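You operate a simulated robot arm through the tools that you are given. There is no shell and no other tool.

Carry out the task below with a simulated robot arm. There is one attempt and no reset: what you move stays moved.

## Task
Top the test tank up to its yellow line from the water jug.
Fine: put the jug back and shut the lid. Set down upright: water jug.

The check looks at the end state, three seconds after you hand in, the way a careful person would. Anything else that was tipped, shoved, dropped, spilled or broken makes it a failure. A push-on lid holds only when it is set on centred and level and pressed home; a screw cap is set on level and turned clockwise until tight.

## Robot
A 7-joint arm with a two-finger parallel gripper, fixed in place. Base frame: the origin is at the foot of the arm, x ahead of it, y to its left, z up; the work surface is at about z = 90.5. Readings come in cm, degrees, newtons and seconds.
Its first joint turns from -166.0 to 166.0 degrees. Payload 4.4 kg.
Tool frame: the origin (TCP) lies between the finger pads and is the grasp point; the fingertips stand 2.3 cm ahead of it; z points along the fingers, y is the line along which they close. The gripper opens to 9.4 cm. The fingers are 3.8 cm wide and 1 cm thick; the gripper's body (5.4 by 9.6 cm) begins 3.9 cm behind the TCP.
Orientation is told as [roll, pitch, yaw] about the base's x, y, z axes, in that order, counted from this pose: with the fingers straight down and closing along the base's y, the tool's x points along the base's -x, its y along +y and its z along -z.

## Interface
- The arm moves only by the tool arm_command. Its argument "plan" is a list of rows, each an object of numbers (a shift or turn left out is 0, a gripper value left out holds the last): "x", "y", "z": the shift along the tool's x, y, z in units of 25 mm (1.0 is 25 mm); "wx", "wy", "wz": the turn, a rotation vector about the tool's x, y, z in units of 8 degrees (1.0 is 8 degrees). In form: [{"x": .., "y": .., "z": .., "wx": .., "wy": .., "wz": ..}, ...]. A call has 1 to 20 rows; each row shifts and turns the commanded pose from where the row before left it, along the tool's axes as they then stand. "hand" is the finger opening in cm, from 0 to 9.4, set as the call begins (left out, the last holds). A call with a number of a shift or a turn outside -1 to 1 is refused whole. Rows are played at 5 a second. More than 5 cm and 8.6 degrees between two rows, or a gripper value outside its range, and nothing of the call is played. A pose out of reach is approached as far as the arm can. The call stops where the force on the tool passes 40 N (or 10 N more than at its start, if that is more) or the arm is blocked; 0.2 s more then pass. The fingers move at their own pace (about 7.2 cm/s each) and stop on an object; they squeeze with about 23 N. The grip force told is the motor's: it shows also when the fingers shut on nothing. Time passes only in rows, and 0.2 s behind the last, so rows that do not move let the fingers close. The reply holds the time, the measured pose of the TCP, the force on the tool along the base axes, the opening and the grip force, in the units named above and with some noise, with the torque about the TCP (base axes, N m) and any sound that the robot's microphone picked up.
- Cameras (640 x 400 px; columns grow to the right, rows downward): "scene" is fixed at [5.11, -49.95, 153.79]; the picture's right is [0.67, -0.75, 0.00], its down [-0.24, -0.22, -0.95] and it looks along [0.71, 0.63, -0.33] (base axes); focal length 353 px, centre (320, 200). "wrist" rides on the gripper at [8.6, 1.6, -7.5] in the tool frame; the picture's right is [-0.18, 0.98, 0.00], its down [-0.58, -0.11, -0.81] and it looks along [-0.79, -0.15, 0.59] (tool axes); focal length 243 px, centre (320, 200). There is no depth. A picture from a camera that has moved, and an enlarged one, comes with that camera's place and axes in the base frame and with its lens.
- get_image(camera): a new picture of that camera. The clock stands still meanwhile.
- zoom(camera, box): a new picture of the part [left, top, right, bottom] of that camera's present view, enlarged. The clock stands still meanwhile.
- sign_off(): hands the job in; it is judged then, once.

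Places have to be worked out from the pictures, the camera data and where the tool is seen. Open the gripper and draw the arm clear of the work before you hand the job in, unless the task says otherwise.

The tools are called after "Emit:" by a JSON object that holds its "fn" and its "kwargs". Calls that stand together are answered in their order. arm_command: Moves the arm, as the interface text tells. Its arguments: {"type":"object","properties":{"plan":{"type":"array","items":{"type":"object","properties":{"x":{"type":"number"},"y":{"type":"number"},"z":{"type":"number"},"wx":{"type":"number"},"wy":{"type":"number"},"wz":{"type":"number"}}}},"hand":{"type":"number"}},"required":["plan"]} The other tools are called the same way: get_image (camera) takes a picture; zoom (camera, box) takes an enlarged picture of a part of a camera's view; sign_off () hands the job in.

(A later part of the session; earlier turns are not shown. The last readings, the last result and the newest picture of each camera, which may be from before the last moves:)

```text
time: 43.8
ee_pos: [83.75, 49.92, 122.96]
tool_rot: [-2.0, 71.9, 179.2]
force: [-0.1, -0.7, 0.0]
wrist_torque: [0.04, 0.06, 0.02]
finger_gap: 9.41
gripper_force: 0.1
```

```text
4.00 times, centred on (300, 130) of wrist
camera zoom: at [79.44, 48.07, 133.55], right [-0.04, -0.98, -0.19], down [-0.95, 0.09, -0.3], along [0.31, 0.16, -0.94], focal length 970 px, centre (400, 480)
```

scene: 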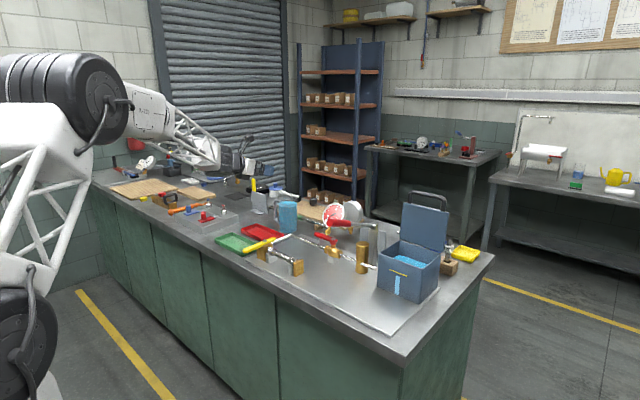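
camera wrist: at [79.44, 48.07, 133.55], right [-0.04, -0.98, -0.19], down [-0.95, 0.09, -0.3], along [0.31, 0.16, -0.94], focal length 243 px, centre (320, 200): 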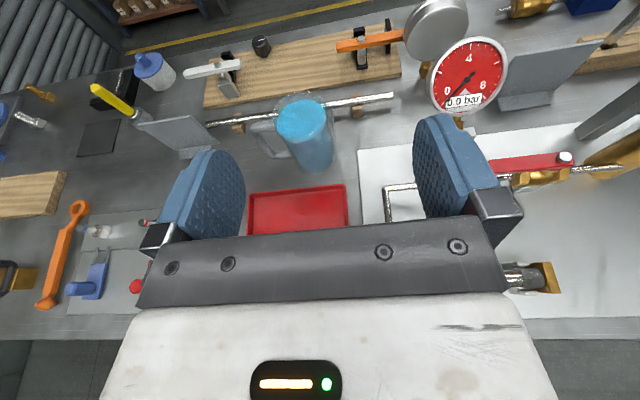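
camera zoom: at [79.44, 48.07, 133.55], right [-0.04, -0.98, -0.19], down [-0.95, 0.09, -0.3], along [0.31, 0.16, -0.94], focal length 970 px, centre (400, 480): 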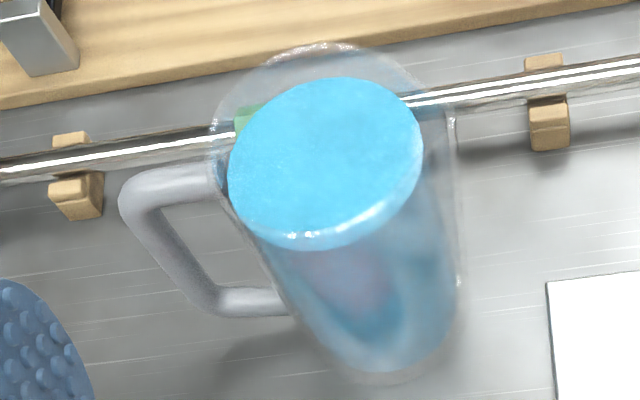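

Measurements put the jug axis at about (102.6, 56.0), rim z≈104.5, with the handle pointing +y and about 2.9 cm of clear gap inside the loop. I turn the tool to azimuth 12° and test reach by moving to a spot directly above the jug, staying 5 cm over its rim.

Emit:
{"fn": "arm_command", "kwargs": {"plan": [{"wx": 0.636, "wz": -0.208}, {"wx": 0.636, "wz": -0.208}, {"z": 0.921, "y": -0.088, "x": -0.119}, {"z": 0.921, "y": -0.088, "x": -0.119}, {"z": 0.921, "y": -0.088, "x": -0.119}, {"z": 0.921, "y": -0.088, "x": -0.119}, {"z": 0.921, "y": -0.088, "x": -0.119}, {"z": 0.921, "y": -0.088, "x": -0.119}, {"z": 0.921, "y": -0.088, "x": -0.119}, {"z": 0.921, "y": -0.088, "x": -0.119}, {"z": 0.921, "y": -0.088, "x": -0.119}]}}

Emit:
{"fn": "get_image", "kwargs": {"camera": "wrist"}}

Emit:
{"fn": "get_image", "kwargs": {"camera": "scene"}}

```text
time: 46.2
ee_pos: [101.83, 55.75, 113.92]
tool_rot: [-1.9, 72.0, -170.0]
force: [0.4, -0.1, 0.8]
wrist_torque: [-0.04, 0.05, -0.01]
finger_gap: 9.42
gripper_force: 0.1
```

```text
taken
camera wrist: at [97.88, 53.13, 124.51], right [0.14, -0.97, -0.19], down [-0.95, -0.08, -0.3], along [0.28, 0.22, -0.94], focal length 243 px, centre (320, 200)
```

wrist: 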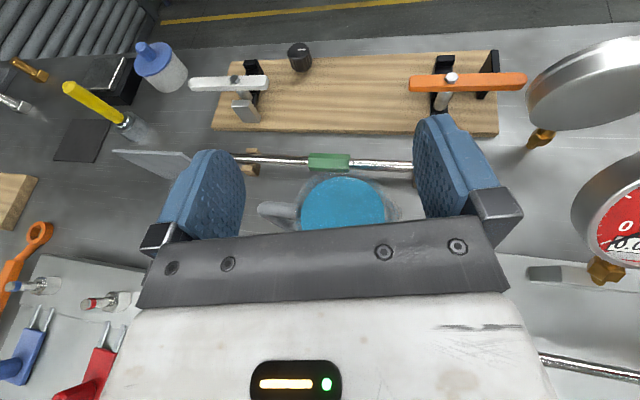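

```text
taken
```

scene: 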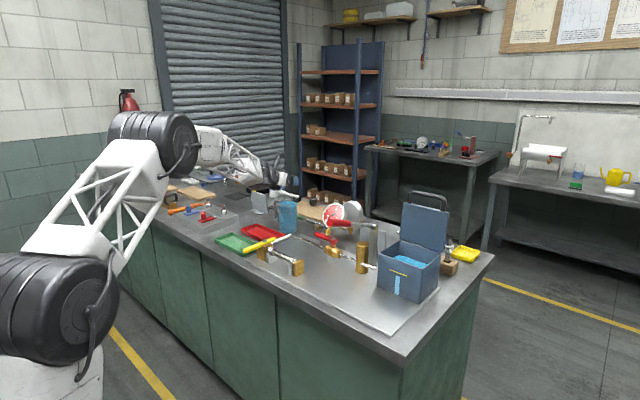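

Reach above the jug is fine. I zoom on the jug from here to fix its centre precisely.

Emit:
{"fn": "zoom", "kwargs": {"camera": "wrist", "box": [230, 140, 430, 240]}}

Emit:
{"fn": "zoom", "kwargs": {"camera": "scene", "box": [240, 160, 330, 240]}}

```text
3.20 times, centred on (330, 190) of wrist
camera zoom: at [97.88, 53.13, 124.51], right [0.14, -0.97, -0.19], down [-0.95, -0.08, -0.3], along [0.28, 0.22, -0.94], focal length 776 px, centre (288, 232)
```

zoom: 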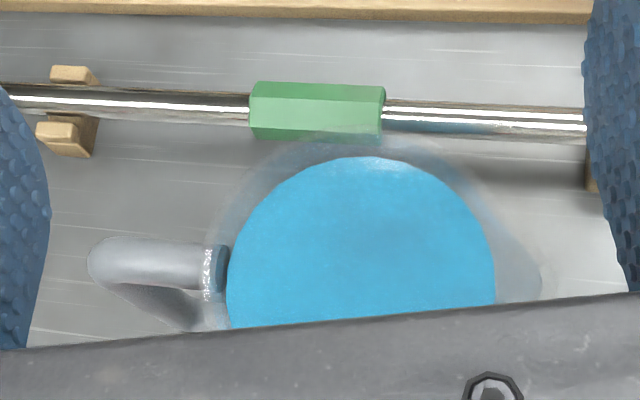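

```text
5.00 times, centred on (285, 200) of scene
camera zoom: at [5.11, -49.95, 153.79], right [0.67, -0.75, 0.0], down [-0.24, -0.22, -0.95], along [0.71, 0.63, -0.33], focal length 1764 px, centre (495, 200)
```

zoom: 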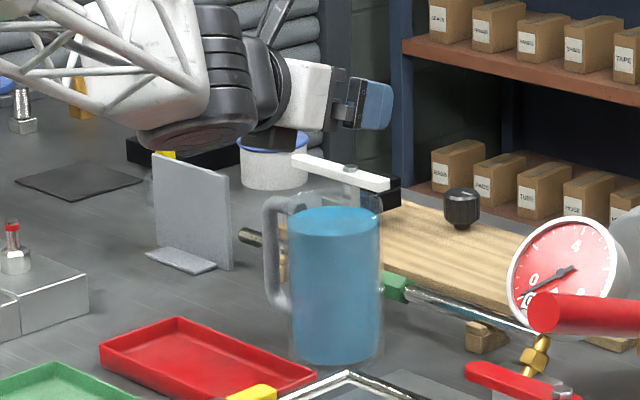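

The spout is visible at the -y side, opposite the handle (+y), and the jug axis is at about (102.8, 55.9). A flatter tool gives a better grip, so I try raising the tool by 11° here above the jug.

Emit:
{"fn": "arm_command", "kwargs": {"plan": [{"wy": 0.7}, {"wy": 0.7}, {}]}}

Emit:
{"fn": "zoom", "kwargs": {"camera": "scene", "box": [0, 60, 340, 272]}}

```text
time: 47.0
ee_pos: [101.69, 55.78, 113.85]
tool_rot: [-4.8, 83.1, -173.0]
force: [0.1, 0.5, 0.5]
wrist_torque: [0.01, 0.0, 0.0]
finger_gap: 9.4
gripper_force: 0.1
```

```text
1.88 times, centred on (170, 166) of scene
camera zoom: at [5.11, -49.95, 153.79], right [0.67, -0.75, 0.0], down [-0.24, -0.22, -0.95], along [0.71, 0.63, -0.33], focal length 664 px, centre (602, 264)
```

zoom: 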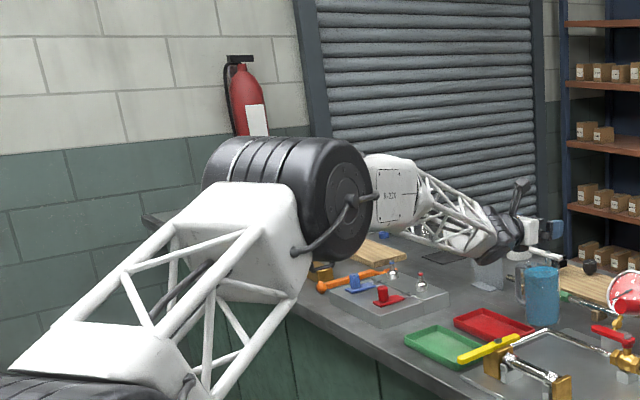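

The tool now sits only 7° below level at azimuth 12°, with fingers closing horizontally. I back off 9 cm from above the jug and then descend to z≈99 just in front of it.

Emit:
{"fn": "arm_command", "kwargs": {"plan": [{"z": -0.884, "x": -0.106, "y": 0.012}, {"z": -0.884, "x": -0.106, "y": 0.012}, {"z": -0.884, "x": -0.106, "y": 0.012}, {"z": -0.884, "x": -0.106, "y": 0.012}, {"z": 0.1185, "x": -0.983, "y": 0.01}, {"z": 0.1185, "x": -0.983, "y": 0.01}, {"z": 0.1185, "x": -0.983, "y": 0.01}, {"z": 0.1185, "x": -0.983, "y": 0.01}]}}

Emit:
{"fn": "get_image", "kwargs": {"camera": "wrist"}}

Emit:
{"fn": "get_image", "kwargs": {"camera": "scene"}}

```text
time: 48.8
ee_pos: [93.03, 53.83, 103.98]
tool_rot: [-4.7, 83.1, -172.9]
force: [-0.2, -1.0, 0.7]
wrist_torque: [0.0, 0.04, 0.01]
finger_gap: 9.42
gripper_force: 0.1
```

```text
taken
camera wrist: at [87.21, 50.83, 113.57], right [0.18, -0.96, -0.19], down [-0.88, -0.07, -0.48], along [0.45, 0.25, -0.86], focal length 243 px, centre (320, 200)
```

wrist: 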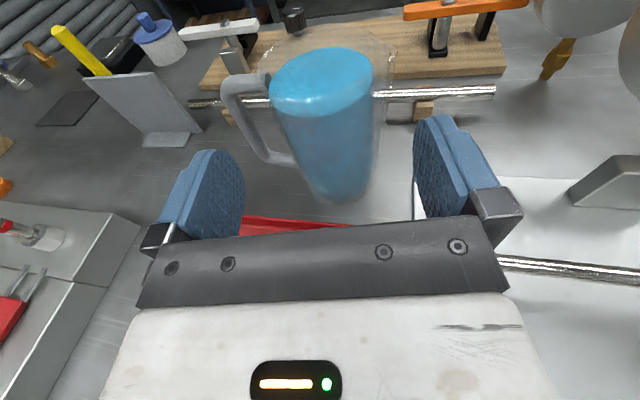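

```text
taken
```

scene: 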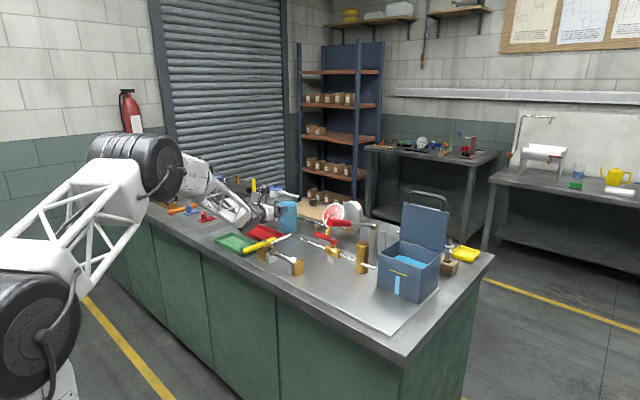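

The jug stands between the open fingers ahead. I enlarge the view to refine its centre and the finger/handle clearances before going lower.

Emit:
{"fn": "zoom", "kwargs": {"camera": "wrist", "box": [150, 20, 470, 240]}}

Emit:
{"fn": "zoom", "kwargs": {"camera": "scene", "box": [200, 170, 330, 255]}}

```text
1.82 times, centred on (310, 130) of wrist
camera zoom: at [87.21, 50.83, 113.57], right [0.18, -0.96, -0.19], down [-0.88, -0.07, -0.48], along [0.45, 0.25, -0.86], focal length 441 px, centre (338, 327)
```

zoom: 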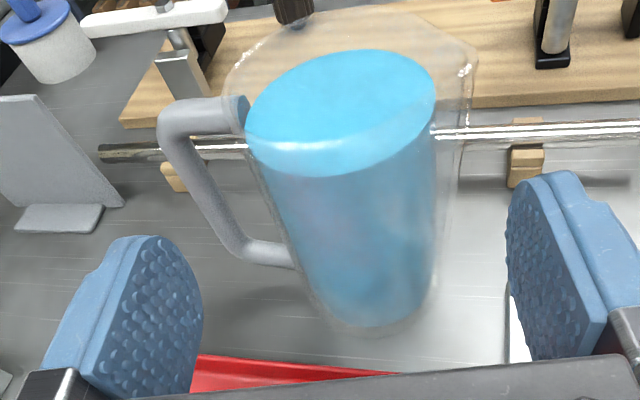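

```text
4.71 times, centred on (265, 212) of scene
camera zoom: at [5.11, -49.95, 153.79], right [0.67, -0.75, 0.0], down [-0.24, -0.22, -0.95], along [0.71, 0.63, -0.33], focal length 1661 px, centre (579, 141)
```

zoom: 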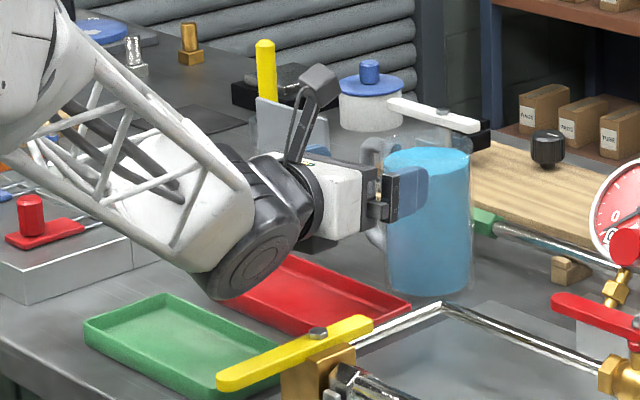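

The wrist joint clears the tray, and the jug axis is centred on the approach line (lateral error <1 mm, 10 cm ahead). I descend 5 cm, then advance part of the way.

Emit:
{"fn": "arm_command", "kwargs": {"plan": [{"x": -0.675, "z": 0.081}, {"x": -0.675, "z": 0.081}, {"x": -0.675, "z": 0.081}, {"z": 0.6}, {"z": 0.6}, {"z": 0.6}, {}]}}

Emit:
{"fn": "get_image", "kwargs": {"camera": "wrist"}}

Emit:
{"fn": "zoom", "kwargs": {"camera": "scene", "box": [200, 170, 330, 255]}}

```text
time: 50.4
ee_pos: [97.37, 54.78, 98.26]
tool_rot: [-4.7, 83.0, -172.9]
force: [0.7, 0.8, 0.0]
wrist_torque: [-0.02, 0.02, 0.02]
finger_gap: 9.39
gripper_force: 0.0
```

```text
taken
camera wrist: at [91.59, 51.74, 107.84], right [0.18, -0.96, -0.19], down [-0.88, -0.07, -0.48], along [0.45, 0.25, -0.86], focal length 243 px, centre (320, 200)
```

wrist: 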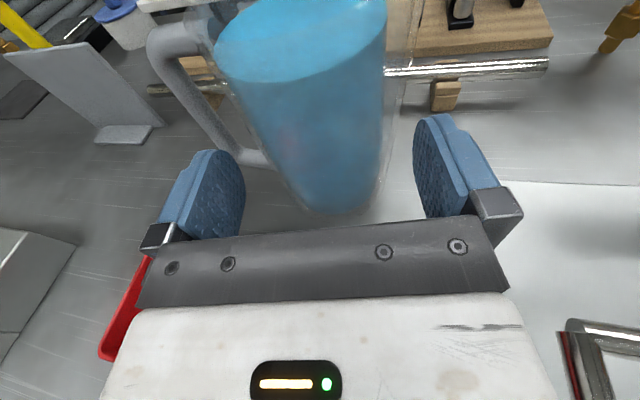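

```text
4.71 times, centred on (265, 212) of scene
camera zoom: at [5.11, -49.95, 153.79], right [0.67, -0.75, 0.0], down [-0.24, -0.22, -0.95], along [0.71, 0.63, -0.33], focal length 1661 px, centre (579, 141)
```

zoom: 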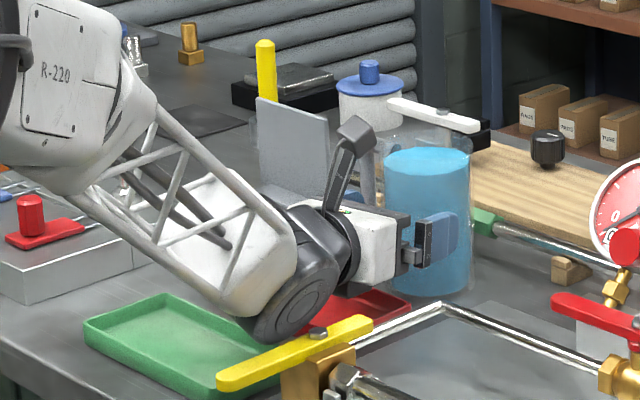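

The wrist clears the tray and the yellow lever, and the jug is still centred, 5.5 cm ahead of the TCP. I advance 4.5 cm in small steps so the left finger slides into the handle loop.

Emit:
{"fn": "arm_command", "kwargs": {"plan": [{"z": 0.45}, {"z": 0.45}, {"z": 0.45}, {"z": 0.45}, {}]}}

Emit:
{"fn": "get_image", "kwargs": {"camera": "wrist"}}

Emit:
{"fn": "zoom", "kwargs": {"camera": "scene", "box": [230, 180, 330, 245]}}

```text
time: 51.6
ee_pos: [101.8, 55.72, 97.65]
tool_rot: [-4.7, 83.0, -173.0]
force: [0.2, 0.9, -0.3]
wrist_torque: [0.02, -0.01, 0.02]
finger_gap: 9.4
gripper_force: 0.0
```

```text
taken
camera wrist: at [95.97, 52.66, 107.32], right [0.18, -0.96, -0.19], down [-0.88, -0.07, -0.48], along [0.45, 0.25, -0.86], focal length 243 px, centre (320, 200)
```

wrist: 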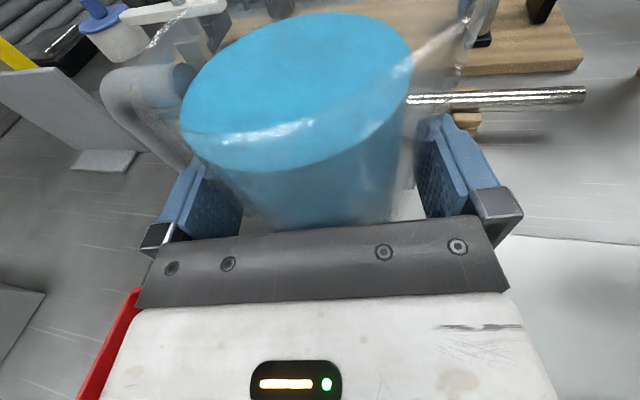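

```text
6.15 times, centred on (280, 212) of scene
camera zoom: at [5.11, -49.95, 153.79], right [0.67, -0.75, 0.0], down [-0.24, -0.22, -0.95], along [0.71, 0.63, -0.33], focal length 2172 px, centre (566, 123)
```

zoom: 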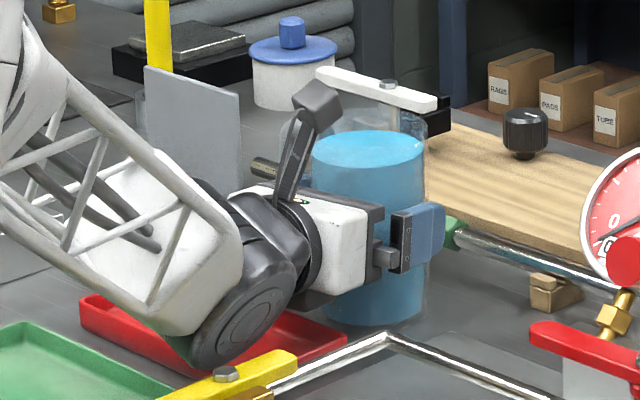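

The jug is between the fingers without contact. I close the gripper on the body.

Emit:
{"fn": "arm_command", "kwargs": {"plan": [{}, {}, {}, {}], "hand": 7.0}}

Emit:
{"fn": "get_image", "kwargs": {"camera": "wrist"}}

```text
time: 52.6
ee_pos: [101.8, 55.6, 97.78]
tool_rot: [-4.7, 82.9, -172.9]
force: [1.1, 3.2, 0.4]
wrist_torque: [-0.23, -0.12, 0.09]
finger_gap: 8.41
gripper_force: 22.7
```

```text
taken
camera wrist: at [95.95, 52.67, 107.32], right [0.18, -0.96, -0.19], down [-0.88, -0.07, -0.48], along [0.45, 0.25, -0.86], focal length 243 px, centre (320, 200)
```

wrist: 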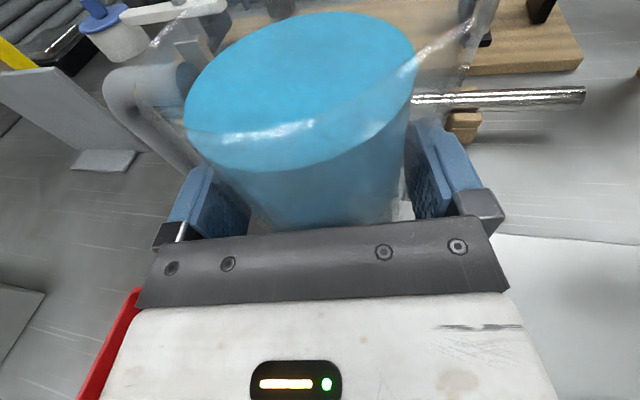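

The jug is held at 8.4 cm with 23 N. I lift gently straight up a couple of centimetres and check it comes along level.

Emit:
{"fn": "arm_command", "kwargs": {"plan": [{"x": 0.1, "z": -0.012}, {"x": 0.15, "z": -0.018}, {"x": 0.2, "z": -0.024}, {"x": 0.2, "z": -0.024}, {"x": 0.15, "z": -0.018}]}}

Emit:
{"fn": "zoom", "kwargs": {"camera": "scene", "box": [230, 180, 330, 245]}}

Emit:
{"fn": "get_image", "kwargs": {"camera": "wrist"}}

```text
time: 53.8
ee_pos: [101.73, 55.77, 99.8]
tool_rot: [-4.6, 83.0, -172.8]
force: [-0.8, 0.6, -6.9]
wrist_torque: [-0.14, 0.08, 0.01]
finger_gap: 8.42
gripper_force: 23.0
```

```text
6.15 times, centred on (280, 212) of scene
camera zoom: at [5.11, -49.95, 153.79], right [0.67, -0.75, 0.0], down [-0.24, -0.22, -0.95], along [0.71, 0.63, -0.33], focal length 2172 px, centre (566, 123)
```

zoom: 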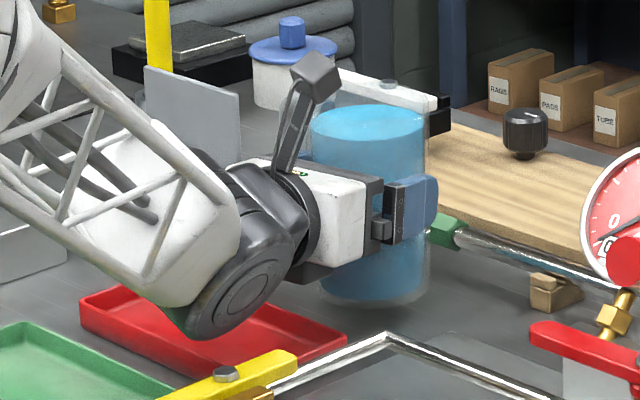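

```text
taken
camera wrist: at [95.97, 52.72, 109.31], right [0.18, -0.96, -0.19], down [-0.88, -0.07, -0.48], along [0.45, 0.25, -0.86], focal length 243 px, centre (320, 200)
```

wrist: 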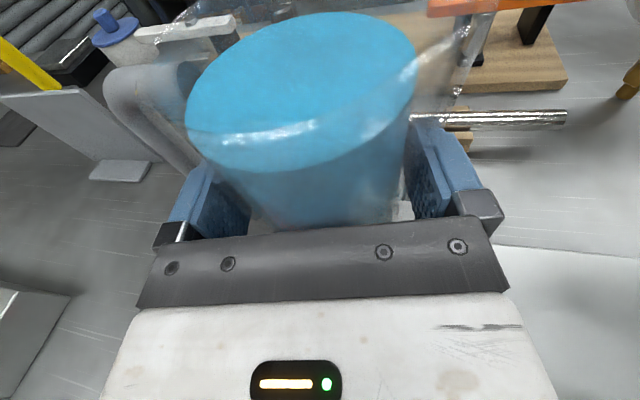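

The jug is held level and weighs about 0.7 kg. I raise it gently straight up to z≈126 so it clears the gauge and pump lever on the way to the tank.

Emit:
{"fn": "arm_command", "kwargs": {"plan": [{"x": 0.298, "z": -0.036}, {"x": 0.496, "z": -0.06}, {"x": 0.596, "z": -0.072}, {"x": 0.596, "z": -0.072}, {"x": 0.596, "z": -0.072}, {"x": 0.596, "z": -0.072}, {"x": 0.596, "z": -0.072}, {"x": 0.596, "z": -0.072}, {"x": 0.596, "z": -0.072}, {"x": 0.596, "z": -0.072}, {"x": 0.596, "z": -0.072}, {"x": 0.596, "z": -0.072}, {"x": 0.596, "z": -0.072}, {"x": 0.596, "z": -0.072}, {"x": 0.596, "z": -0.072}, {"x": 0.596, "z": -0.072}, {"x": 0.596, "z": -0.072}, {"x": 0.447, "z": -0.054}, {"x": 0.228, "z": -0.028}]}}

Emit:
{"fn": "get_image", "kwargs": {"camera": "wrist"}}

Emit:
{"fn": "get_image", "kwargs": {"camera": "scene"}}

```text
time: 57.8
ee_pos: [101.8, 55.42, 125.99]
tool_rot: [-4.7, 83.1, -173.0]
force: [-0.5, 0.5, -7.9]
wrist_torque: [-0.14, 0.07, -0.01]
finger_gap: 8.41
gripper_force: 23.2
```

```text
taken
camera wrist: at [96.0, 52.45, 135.48], right [0.18, -0.96, -0.19], down [-0.88, -0.07, -0.48], along [0.45, 0.25, -0.86], focal length 243 px, centre (320, 200)
```

wrist: 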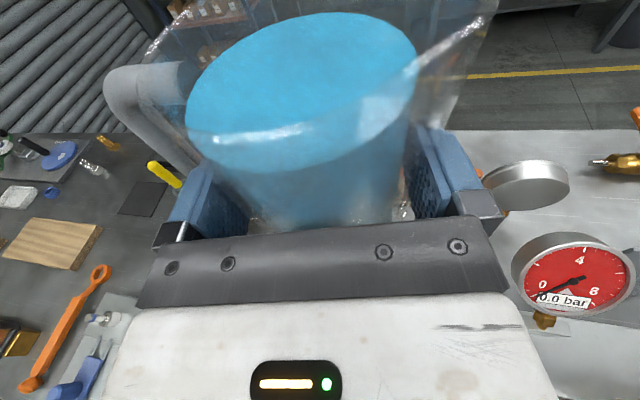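

```text
taken
```

scene: 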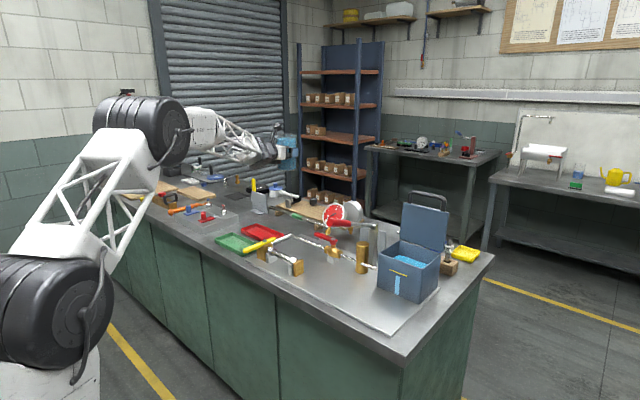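

The jug is steady at z≈126. I carry it sideways toward the tank at a gentle pace, keeping it high.

Emit:
{"fn": "arm_command", "kwargs": {"plan": [{"y": 0.294, "z": -0.108, "x": -0.01}, {"y": 0.515, "z": -0.189, "x": -0.018}, {"y": 0.736, "z": -0.27, "x": -0.025}, {"y": 0.736, "z": -0.27, "x": -0.025}, {"y": 0.736, "z": -0.27, "x": -0.025}, {"y": 0.736, "z": -0.27, "x": -0.025}, {"y": 0.736, "z": -0.27, "x": -0.025}, {"y": 0.736, "z": -0.27, "x": -0.025}, {"y": 0.736, "z": -0.27, "x": -0.025}, {"y": 0.736, "z": -0.27, "x": -0.025}, {"y": 0.736, "z": -0.27, "x": -0.025}, {"y": 0.736, "z": -0.27, "x": -0.025}, {"y": 0.736, "z": -0.27, "x": -0.025}, {"y": 0.736, "z": -0.27, "x": -0.025}, {"y": 0.515, "z": -0.189, "x": -0.018}, {"y": 0.294, "z": -0.108, "x": -0.01}]}}

Emit:
{"fn": "get_image", "kwargs": {"camera": "wrist"}}

Emit:
{"fn": "get_image", "kwargs": {"camera": "scene"}}

```text
time: 61.2
ee_pos: [97.68, 27.91, 126.0]
tool_rot: [-4.7, 83.0, -173.0]
force: [0.3, -0.3, -7.8]
wrist_torque: [-0.15, 0.09, -0.01]
finger_gap: 8.42
gripper_force: 22.7
```

```text
taken
camera wrist: at [91.88, 24.94, 135.62], right [0.18, -0.96, -0.19], down [-0.88, -0.07, -0.48], along [0.45, 0.25, -0.86], focal length 243 px, centre (320, 200)
```

wrist: 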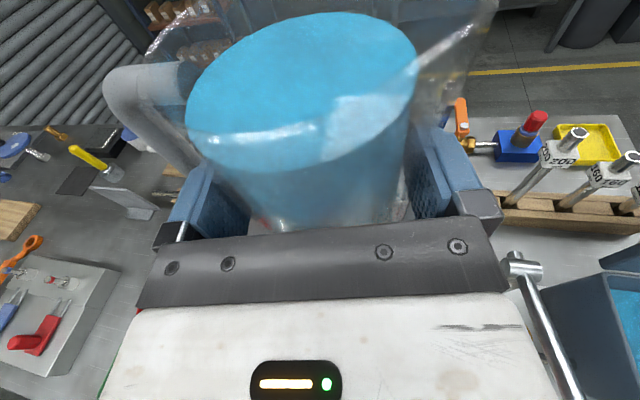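

```text
taken
```

scene: 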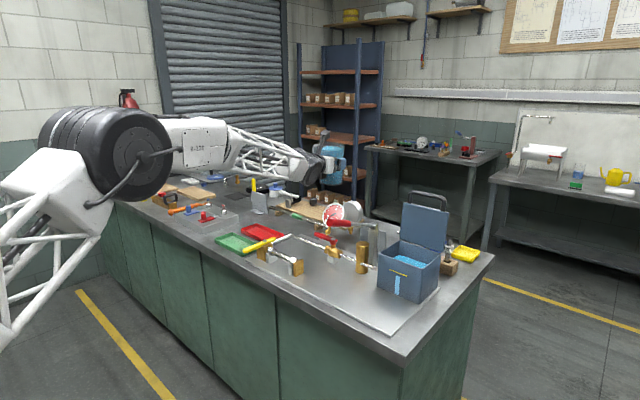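

Still steady, over y≈28. I continue to a spot beside and above the tank, near (94, 3, 126).

Emit:
{"fn": "arm_command", "kwargs": {"plan": [{"y": 0.286, "z": -0.105, "x": -0.01}, {"y": 0.501, "z": -0.184, "x": -0.017}, {"y": 0.716, "z": -0.263, "x": -0.024}, {"y": 0.716, "z": -0.263, "x": -0.024}, {"y": 0.716, "z": -0.263, "x": -0.024}, {"y": 0.716, "z": -0.263, "x": -0.024}, {"y": 0.716, "z": -0.263, "x": -0.024}, {"y": 0.716, "z": -0.263, "x": -0.024}, {"y": 0.716, "z": -0.263, "x": -0.024}, {"y": 0.716, "z": -0.263, "x": -0.024}, {"y": 0.716, "z": -0.263, "x": -0.024}, {"y": 0.716, "z": -0.263, "x": -0.024}, {"y": 0.716, "z": -0.263, "x": -0.024}, {"y": 0.501, "z": -0.184, "x": -0.017}, {"y": 0.286, "z": -0.105, "x": -0.01}]}}

Emit:
{"fn": "get_image", "kwargs": {"camera": "wrist"}}

Emit:
{"fn": "get_image", "kwargs": {"camera": "scene"}}

```text
time: 64.4
ee_pos: [94.21, 4.76, 125.91]
tool_rot: [-4.8, 83.1, -172.9]
force: [0.8, -0.3, -8.2]
wrist_torque: [-0.17, 0.07, 0.03]
finger_gap: 8.42
gripper_force: 22.9
out of reach, approached as far as the arm can: row 6, 7
```

```text
taken
camera wrist: at [88.41, 1.83, 135.5], right [0.18, -0.96, -0.19], down [-0.88, -0.07, -0.48], along [0.45, 0.25, -0.86], focal length 243 px, centre (320, 200)
```

wrist: 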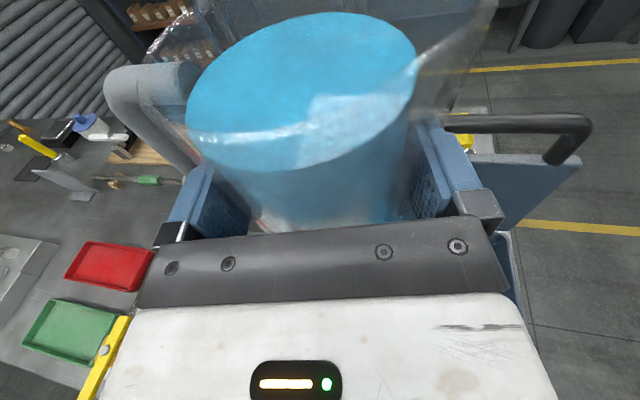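

```text
taken
```

scene: 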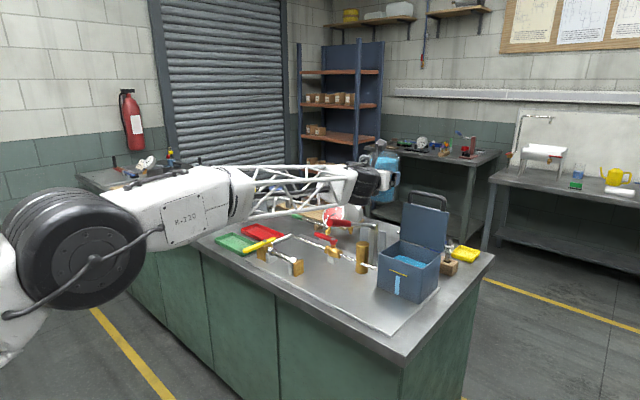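

The jug is beside the tank at (94, 5, 126), still full and level. I lower it vertically to TCP z≈113 so that its spout will be just above the tank, watching for contact.

Emit:
{"fn": "arm_command", "kwargs": {"plan": [{"x": -0.3, "z": 0.036}, {"x": -0.5, "z": 0.06}, {"x": -0.6, "z": 0.072}, {"x": -0.6, "z": 0.072}, {"x": -0.6, "z": 0.072}, {"x": -0.6, "z": 0.072}, {"x": -0.6, "z": 0.072}, {"x": -0.6, "z": 0.072}, {"x": -0.5, "z": 0.06}, {"x": -0.3, "z": 0.036}]}}

Emit:
{"fn": "get_image", "kwargs": {"camera": "wrist"}}

Emit:
{"fn": "get_image", "kwargs": {"camera": "scene"}}

```text
time: 66.6
ee_pos: [94.15, 4.91, 112.89]
tool_rot: [-4.8, 82.9, -173.0]
force: [1.0, 0.3, -6.6]
wrist_torque: [-0.19, 0.08, -0.01]
finger_gap: 8.4
gripper_force: 23.3
```

```text
taken
camera wrist: at [88.41, 1.95, 122.42], right [0.18, -0.96, -0.19], down [-0.88, -0.07, -0.48], along [0.45, 0.25, -0.86], focal length 243 px, centre (320, 200)
```

wrist: 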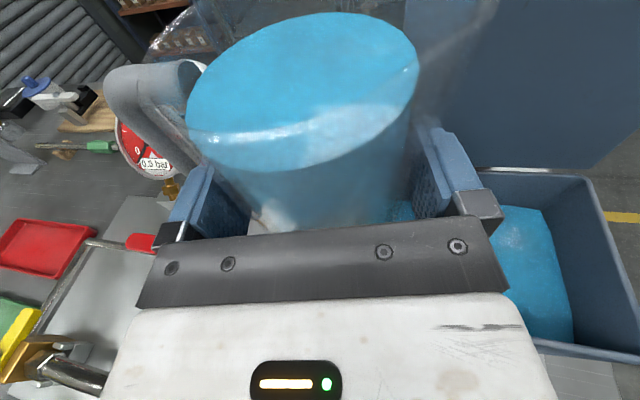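

```text
taken
```

scene: 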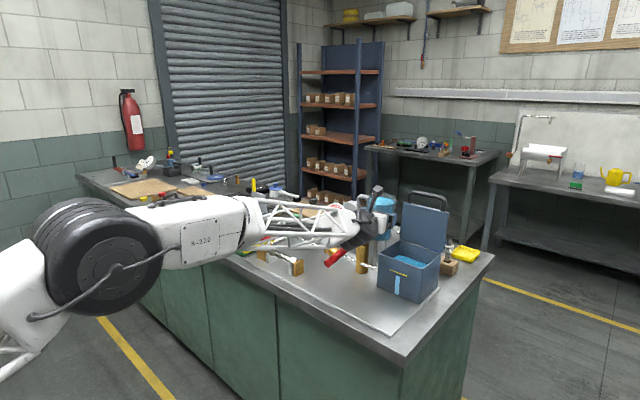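

The jug is beside the tank at the right height, but I see the red pump handle in a different place in the image. I zoom in to check whether the arm touched the lever.

Emit:
{"fn": "zoom", "kwargs": {"camera": "scene", "box": [290, 180, 450, 300]}}

```text
3.33 times, centred on (370, 240) of scene
camera zoom: at [5.11, -49.95, 153.79], right [0.67, -0.75, 0.0], down [-0.24, -0.22, -0.95], along [0.71, 0.63, -0.33], focal length 1176 px, centre (153, 67)
```

zoom: 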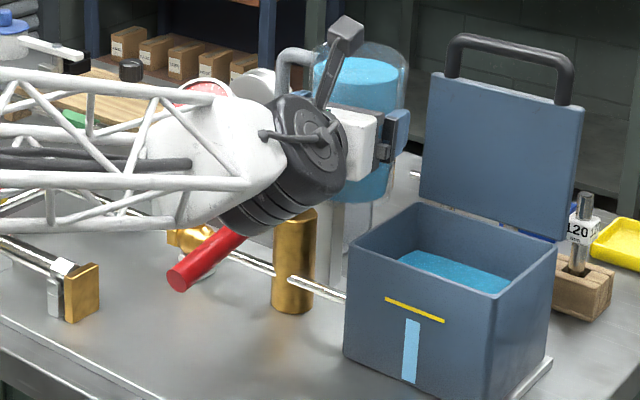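

The wrist link pushed the pump lever down as it descended. I immediately raise the jug back up and will check the lever's state.

Emit:
{"fn": "arm_command", "kwargs": {"plan": [{"x": 0.3, "z": -0.036}, {"x": 0.5, "z": -0.06}, {"x": 0.6, "z": -0.072}, {"x": 0.6, "z": -0.072}, {"x": 0.6, "z": -0.072}, {"x": 0.6, "z": -0.072}, {"x": 0.6, "z": -0.072}, {"x": 0.6, "z": -0.072}, {"x": 0.5, "z": -0.06}, {"x": 0.3, "z": -0.036}]}}

Emit:
{"fn": "zoom", "kwargs": {"camera": "scene", "box": [290, 150, 450, 300]}}

Emit:
{"fn": "get_image", "kwargs": {"camera": "scene"}}

```text
time: 68.8
ee_pos: [94.21, 4.73, 125.94]
tool_rot: [-4.7, 82.9, -172.8]
force: [0.5, -0.2, -6.4]
wrist_torque: [-0.16, 0.07, 0.0]
finger_gap: 8.41
gripper_force: 22.7
```

```text
2.67 times, centred on (370, 225) of scene
camera zoom: at [5.11, -49.95, 153.79], right [0.67, -0.75, 0.0], down [-0.24, -0.22, -0.95], along [0.71, 0.63, -0.33], focal length 941 px, centre (187, 133)
```

zoom: 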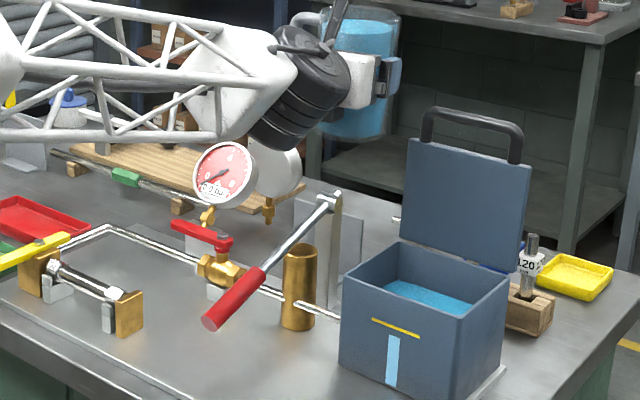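

```text
taken
```

scene: 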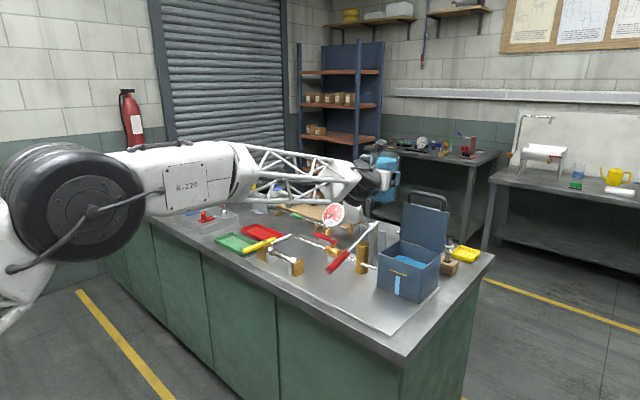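

The lever now points downward instead of up. I check the gauge too, to see whether the accidental pump stroke changed anything.

Emit:
{"fn": "zoom", "kwargs": {"camera": "scene", "box": [310, 195, 390, 280]}}

```text
4.71 times, centred on (350, 238) of scene
camera zoom: at [5.11, -49.95, 153.79], right [0.67, -0.75, 0.0], down [-0.24, -0.22, -0.95], along [0.71, 0.63, -0.33], focal length 1661 px, centre (179, 24)
```

zoom: 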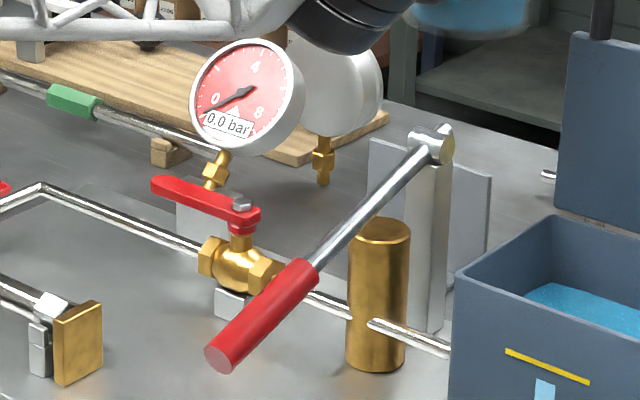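

The gauge still reads 0.0 bar. The lever is hinged and holds its position, so I can lift it back up afterwards; meanwhile it is out of the way. I take a baseline close-up of the tank's sight strip.

Emit:
{"fn": "zoom", "kwargs": {"camera": "scene", "box": [375, 255, 423, 300]}}

```text
8.89 times, centred on (399, 278) of scene
camera zoom: at [5.11, -49.95, 153.79], right [0.67, -0.75, 0.0], down [-0.24, -0.22, -0.95], along [0.71, 0.63, -0.33], focal length 3137 px, centre (-382, -489)
```

zoom: 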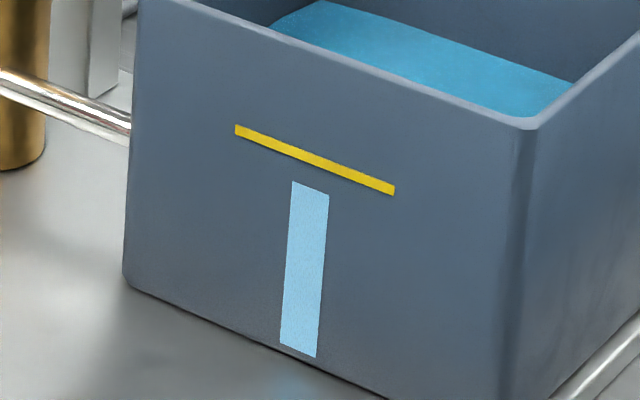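

Baseline: the strip's top is about 29 px (≈1.2 cm) under the middle of the yellow line. I lower the jug again, but only to z≈114.5, above where the wrist would meet the lowered lever.

Emit:
{"fn": "arm_command", "kwargs": {"plan": [{"x": -0.3, "z": 0.036}, {"x": -0.5, "z": 0.06}, {"x": -0.6, "z": 0.072}, {"x": -0.6, "z": 0.072}, {"x": -0.6, "z": 0.072}, {"x": -0.6, "z": 0.072}, {"x": -0.6, "z": 0.072}, {"x": -0.5, "z": 0.06}, {"x": -0.3, "z": 0.036}]}}

Emit:
{"fn": "zoom", "kwargs": {"camera": "scene", "box": [290, 180, 450, 300]}}

```text
time: 70.8
ee_pos: [94.33, 4.86, 114.43]
tool_rot: [-4.7, 83.0, -172.8]
force: [0.2, 0.7, -6.9]
wrist_torque: [-0.13, 0.11, 0.01]
finger_gap: 8.42
gripper_force: 23.3
```

```text
3.33 times, centred on (370, 240) of scene
camera zoom: at [5.11, -49.95, 153.79], right [0.67, -0.75, 0.0], down [-0.24, -0.22, -0.95], along [0.71, 0.63, -0.33], focal length 1176 px, centre (153, 67)
```

zoom: 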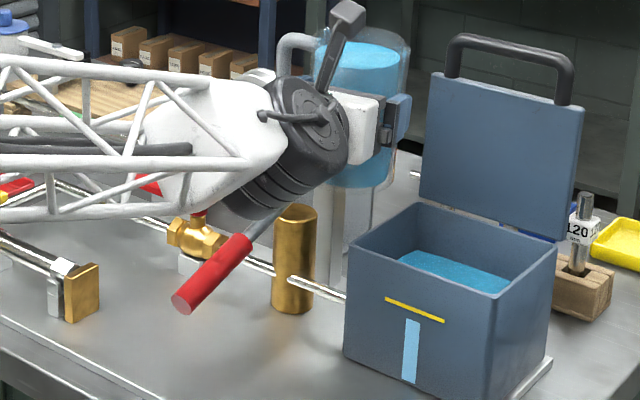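

Clear of the lever. I shift 1.5 cm toward -y so the spout will be well inside the tank, then begin a gentle 10° tilt toward the spout to verify direction.

Emit:
{"fn": "arm_command", "kwargs": {"plan": [{"y": 0.2, "z": -0.041}, {"y": 0.2, "z": -0.041}, {"y": 0.187, "z": -0.04}, {"wz": 0.2}, {"wz": 0.25}, {"wz": 0.3}, {"wz": 0.3}, {"wz": 0.2}]}}

Emit:
{"fn": "zoom", "kwargs": {"camera": "scene", "box": [290, 170, 450, 300]}}

Emit:
{"fn": "get_image", "kwargs": {"camera": "wrist"}}

```text
time: 72.6
ee_pos: [94.13, 3.36, 114.5]
tool_rot: [-56.5, 77.4, 134.7]
force: [-0.9, -0.1, -6.5]
wrist_torque: [-0.13, 0.11, 0.01]
finger_gap: 8.4
gripper_force: 22.8
```

```text
3.08 times, centred on (370, 235) of scene
camera zoom: at [5.11, -49.95, 153.79], right [0.67, -0.75, 0.0], down [-0.24, -0.22, -0.95], along [0.71, 0.63, -0.33], focal length 1086 px, centre (166, 92)
```

zoom: 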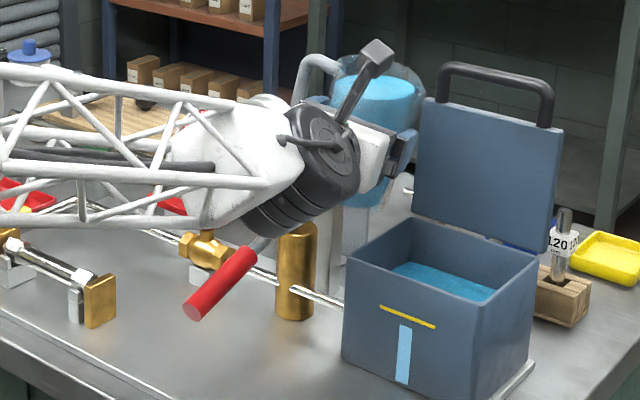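

```text
taken
camera wrist: at [88.65, -1.02, 123.57], right [0.15, -0.92, -0.36], down [-0.89, 0.03, -0.45], along [0.43, 0.39, -0.82], focal length 243 px, centre (320, 200)
```

wrist: 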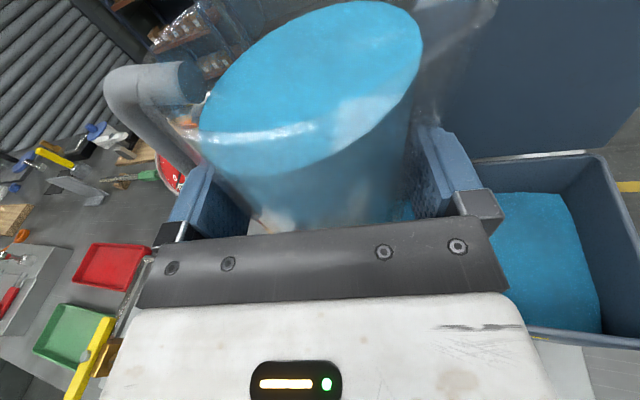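

The jug tilts correctly toward the tank. I continue slowly to about 26°, near where flow should begin, and look.

Emit:
{"fn": "arm_command", "kwargs": {"plan": [{"wz": 0.2}, {"wz": 0.25}, {"wz": 0.25}, {"wz": 0.25}, {"wz": 0.25}, {"wz": 0.25}, {"wz": 0.25}, {"wz": 0.2}]}}

Emit:
{"fn": "zoom", "kwargs": {"camera": "scene", "box": [330, 170, 450, 300]}}

Emit:
{"fn": "get_image", "kwargs": {"camera": "wrist"}}

```text
time: 74.4
ee_pos: [94.13, 3.41, 114.46]
tool_rot: [-74.4, 63.2, 116.0]
force: [0.4, 0.0, -7.4]
wrist_torque: [-0.19, 0.11, 0.0]
finger_gap: 8.41
gripper_force: 23.0
```

```text
3.08 times, centred on (390, 235) of scene
camera zoom: at [5.11, -49.95, 153.79], right [0.67, -0.75, 0.0], down [-0.24, -0.22, -0.95], along [0.71, 0.63, -0.33], focal length 1086 px, centre (105, 92)
```

zoom: 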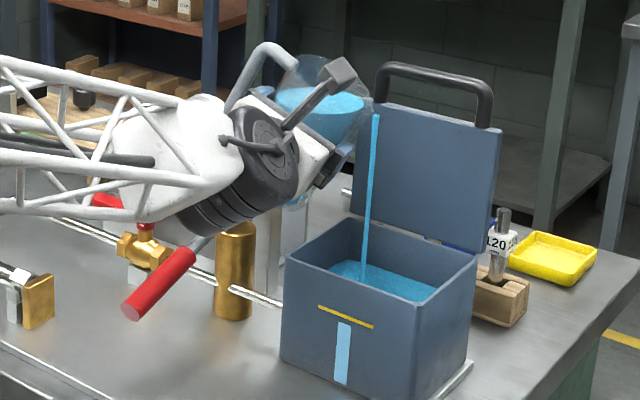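

```text
taken
camera wrist: at [88.95, -3.05, 122.46], right [0.09, -0.8, -0.59], down [-0.91, 0.17, -0.37], along [0.4, 0.57, -0.72], focal length 243 px, centre (320, 200)
```

wrist: 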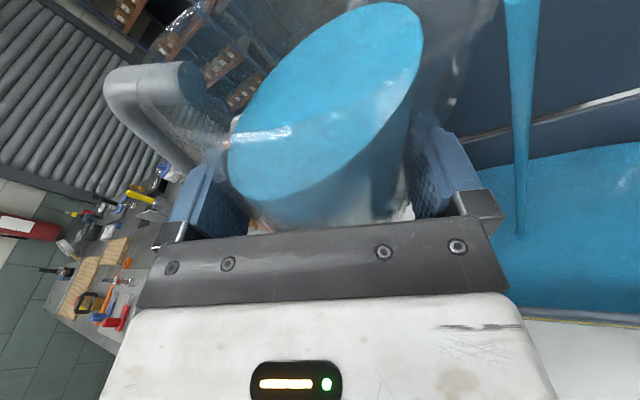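

Water is streaming from the spout straight into the tank. I hold the tilt for about a second and check the sight strip.

Emit:
{"fn": "arm_command", "kwargs": {"plan": [{}, {}, {}, {}, {}]}}

Emit:
{"fn": "zoom", "kwargs": {"camera": "scene", "box": [375, 255, 423, 300]}}

Emit:
{"fn": "zoom", "kwargs": {"camera": "scene", "box": [330, 170, 450, 300]}}

```text
time: 75.6
ee_pos: [94.11, 3.36, 114.42]
tool_rot: [-74.3, 63.4, 115.9]
force: [-0.5, -0.1, -6.7]
wrist_torque: [-0.19, 0.09, 0.01]
finger_gap: 8.41
gripper_force: 23.1
```

```text
8.89 times, centred on (399, 278) of scene
camera zoom: at [5.11, -49.95, 153.79], right [0.67, -0.75, 0.0], down [-0.24, -0.22, -0.95], along [0.71, 0.63, -0.33], focal length 3137 px, centre (-382, -489)
```

zoom: 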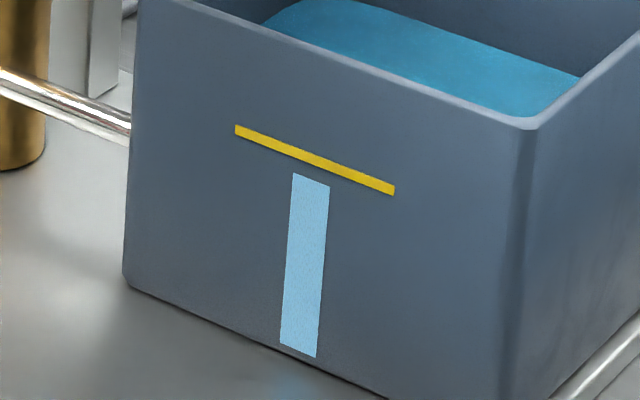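

```text
3.08 times, centred on (390, 235) of scene
camera zoom: at [5.11, -49.95, 153.79], right [0.67, -0.75, 0.0], down [-0.24, -0.22, -0.95], along [0.71, 0.63, -0.33], focal length 1086 px, centre (105, 92)
```

zoom: 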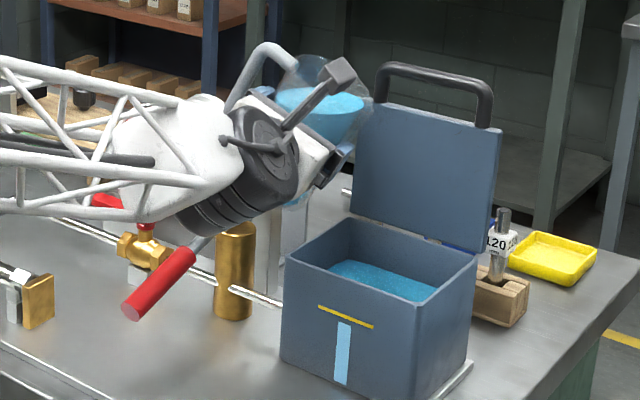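

The flow stopped by itself at equilibrium; the strip rose 8 of the 29 px needed, with nothing spilled. I tilt about 9° further and wait.

Emit:
{"fn": "arm_command", "kwargs": {"plan": [{"wz": 0.2}, {"wz": 0.25}, {"wz": 0.25}, {"wz": 0.25}, {"wz": 0.2}, {}, {}, {}, {}, {}]}}

Emit:
{"fn": "zoom", "kwargs": {"camera": "scene", "box": [375, 255, 423, 300]}}

Emit:
{"fn": "zoom", "kwargs": {"camera": "scene", "box": [330, 170, 450, 300]}}

```text
time: 77.8
ee_pos: [94.13, 3.45, 114.58]
tool_rot: [-78.0, 54.4, 111.7]
force: [1.3, 0.2, -6.0]
wrist_torque: [-0.2, 0.1, -0.02]
finger_gap: 8.39
gripper_force: 22.6
```

```text
8.89 times, centred on (399, 278) of scene
camera zoom: at [5.11, -49.95, 153.79], right [0.67, -0.75, 0.0], down [-0.24, -0.22, -0.95], along [0.71, 0.63, -0.33], focal length 3137 px, centre (-382, -489)
```

zoom: 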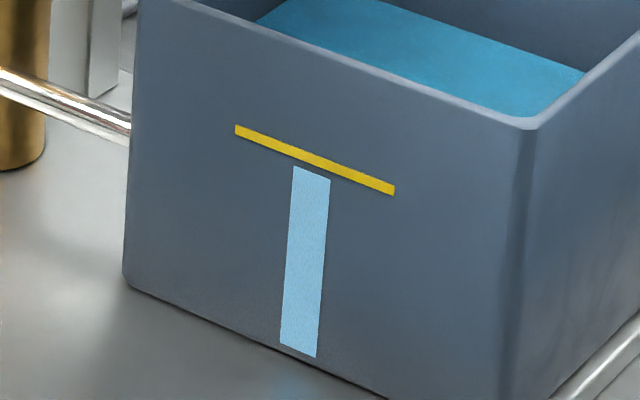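

```text
3.08 times, centred on (390, 235) of scene
camera zoom: at [5.11, -49.95, 153.79], right [0.67, -0.75, 0.0], down [-0.24, -0.22, -0.95], along [0.71, 0.63, -0.33], focal length 1086 px, centre (105, 92)
```

zoom: 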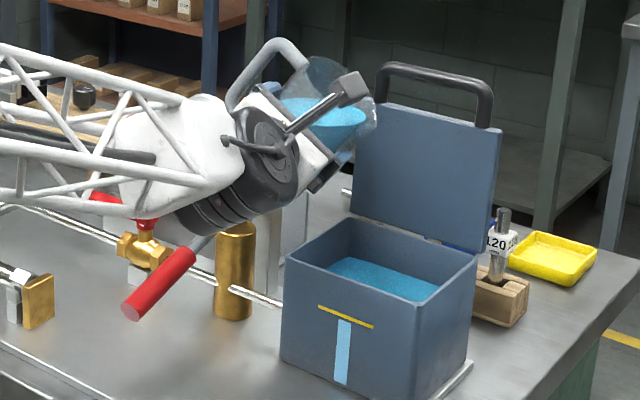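

The strip has risen 15 px in total with 14 px remaining to the line's centre. Another ~8° should give about half of that.

Emit:
{"fn": "arm_command", "kwargs": {"plan": [{"wz": 0.2}, {"wz": 0.2}, {"wz": 0.2}, {"wz": 0.2}, {"wz": 0.2}, {}, {}, {}, {}, {}]}}

Emit:
{"fn": "zoom", "kwargs": {"camera": "scene", "box": [375, 255, 423, 300]}}

Emit:
{"fn": "zoom", "kwargs": {"camera": "scene", "box": [330, 170, 450, 300]}}

```text
time: 80.0
ee_pos: [94.16, 3.39, 114.44]
tool_rot: [-79.9, 46.7, 109.2]
force: [0.2, -0.7, -5.0]
wrist_torque: [-0.19, 0.09, 0.02]
finger_gap: 8.39
gripper_force: 22.8
```

```text
8.89 times, centred on (399, 278) of scene
camera zoom: at [5.11, -49.95, 153.79], right [0.67, -0.75, 0.0], down [-0.24, -0.22, -0.95], along [0.71, 0.63, -0.33], focal length 3137 px, centre (-382, -489)
```

zoom: 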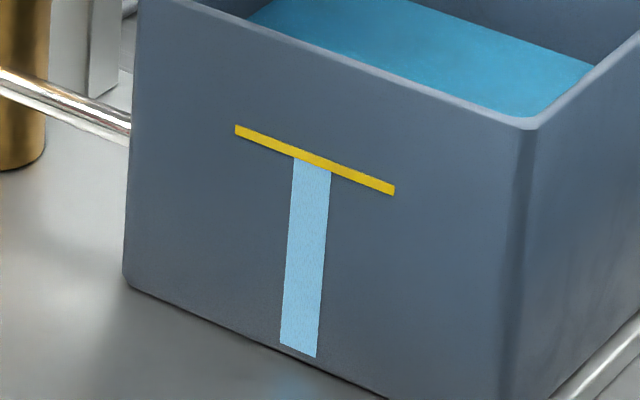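

```text
3.08 times, centred on (390, 235) of scene
camera zoom: at [5.11, -49.95, 153.79], right [0.67, -0.75, 0.0], down [-0.24, -0.22, -0.95], along [0.71, 0.63, -0.33], focal length 1086 px, centre (105, 92)
```

zoom: 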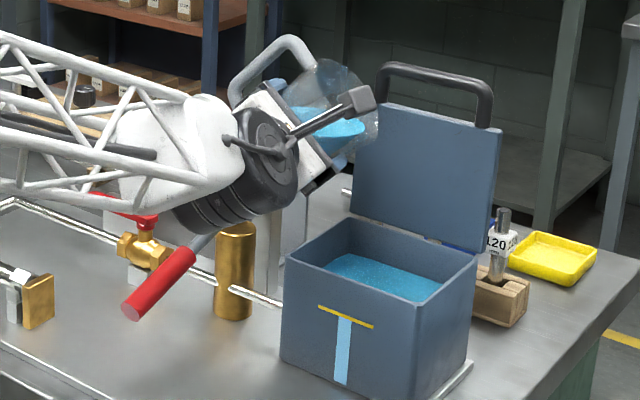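

The strip now touches the lower edge of the yellow line; about 6 px remain to its centre. From the measured rate (~34 px per unit of tan), 4.8° more should land it on the line.

Emit:
{"fn": "arm_command", "kwargs": {"plan": [{"wz": 0.15}, {"wz": 0.15}, {"wz": 0.15}, {"wz": 0.15}, {}, {}, {}, {}, {}]}}

Emit:
{"fn": "zoom", "kwargs": {"camera": "scene", "box": [386, 260, 410, 280]}}

Emit:
{"fn": "zoom", "kwargs": {"camera": "scene", "box": [330, 170, 450, 300]}}

```text
time: 82.0
ee_pos: [94.17, 3.44, 114.36]
tool_rot: [-80.6, 41.8, 108.0]
force: [0.6, 0.0, -6.2]
wrist_torque: [-0.17, 0.06, -0.01]
finger_gap: 8.38
gripper_force: 23.2
```

```text
16.00 times, centred on (398, 270) of scene
camera zoom: at [5.11, -49.95, 153.79], right [0.67, -0.75, 0.0], down [-0.24, -0.22, -0.95], along [0.71, 0.63, -0.33], focal length 5646 px, centre (-928, -920)
```

zoom: 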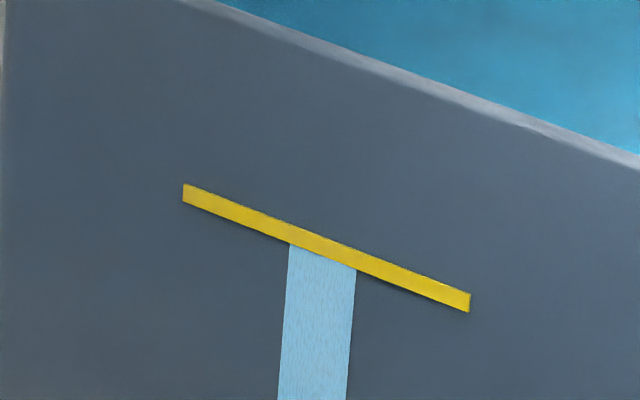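

```text
3.08 times, centred on (390, 235) of scene
camera zoom: at [5.11, -49.95, 153.79], right [0.67, -0.75, 0.0], down [-0.24, -0.22, -0.95], along [0.71, 0.63, -0.33], focal length 1086 px, centre (105, 92)
```

zoom: 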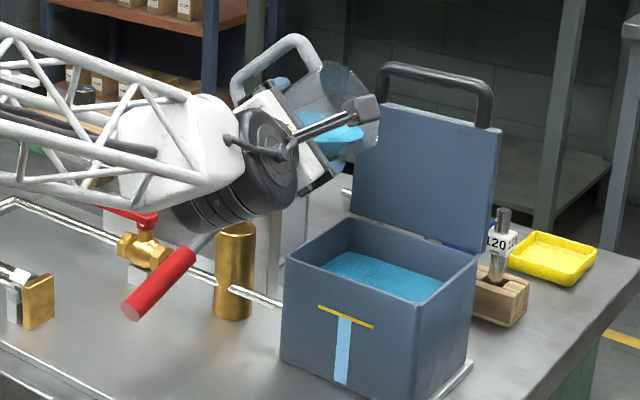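

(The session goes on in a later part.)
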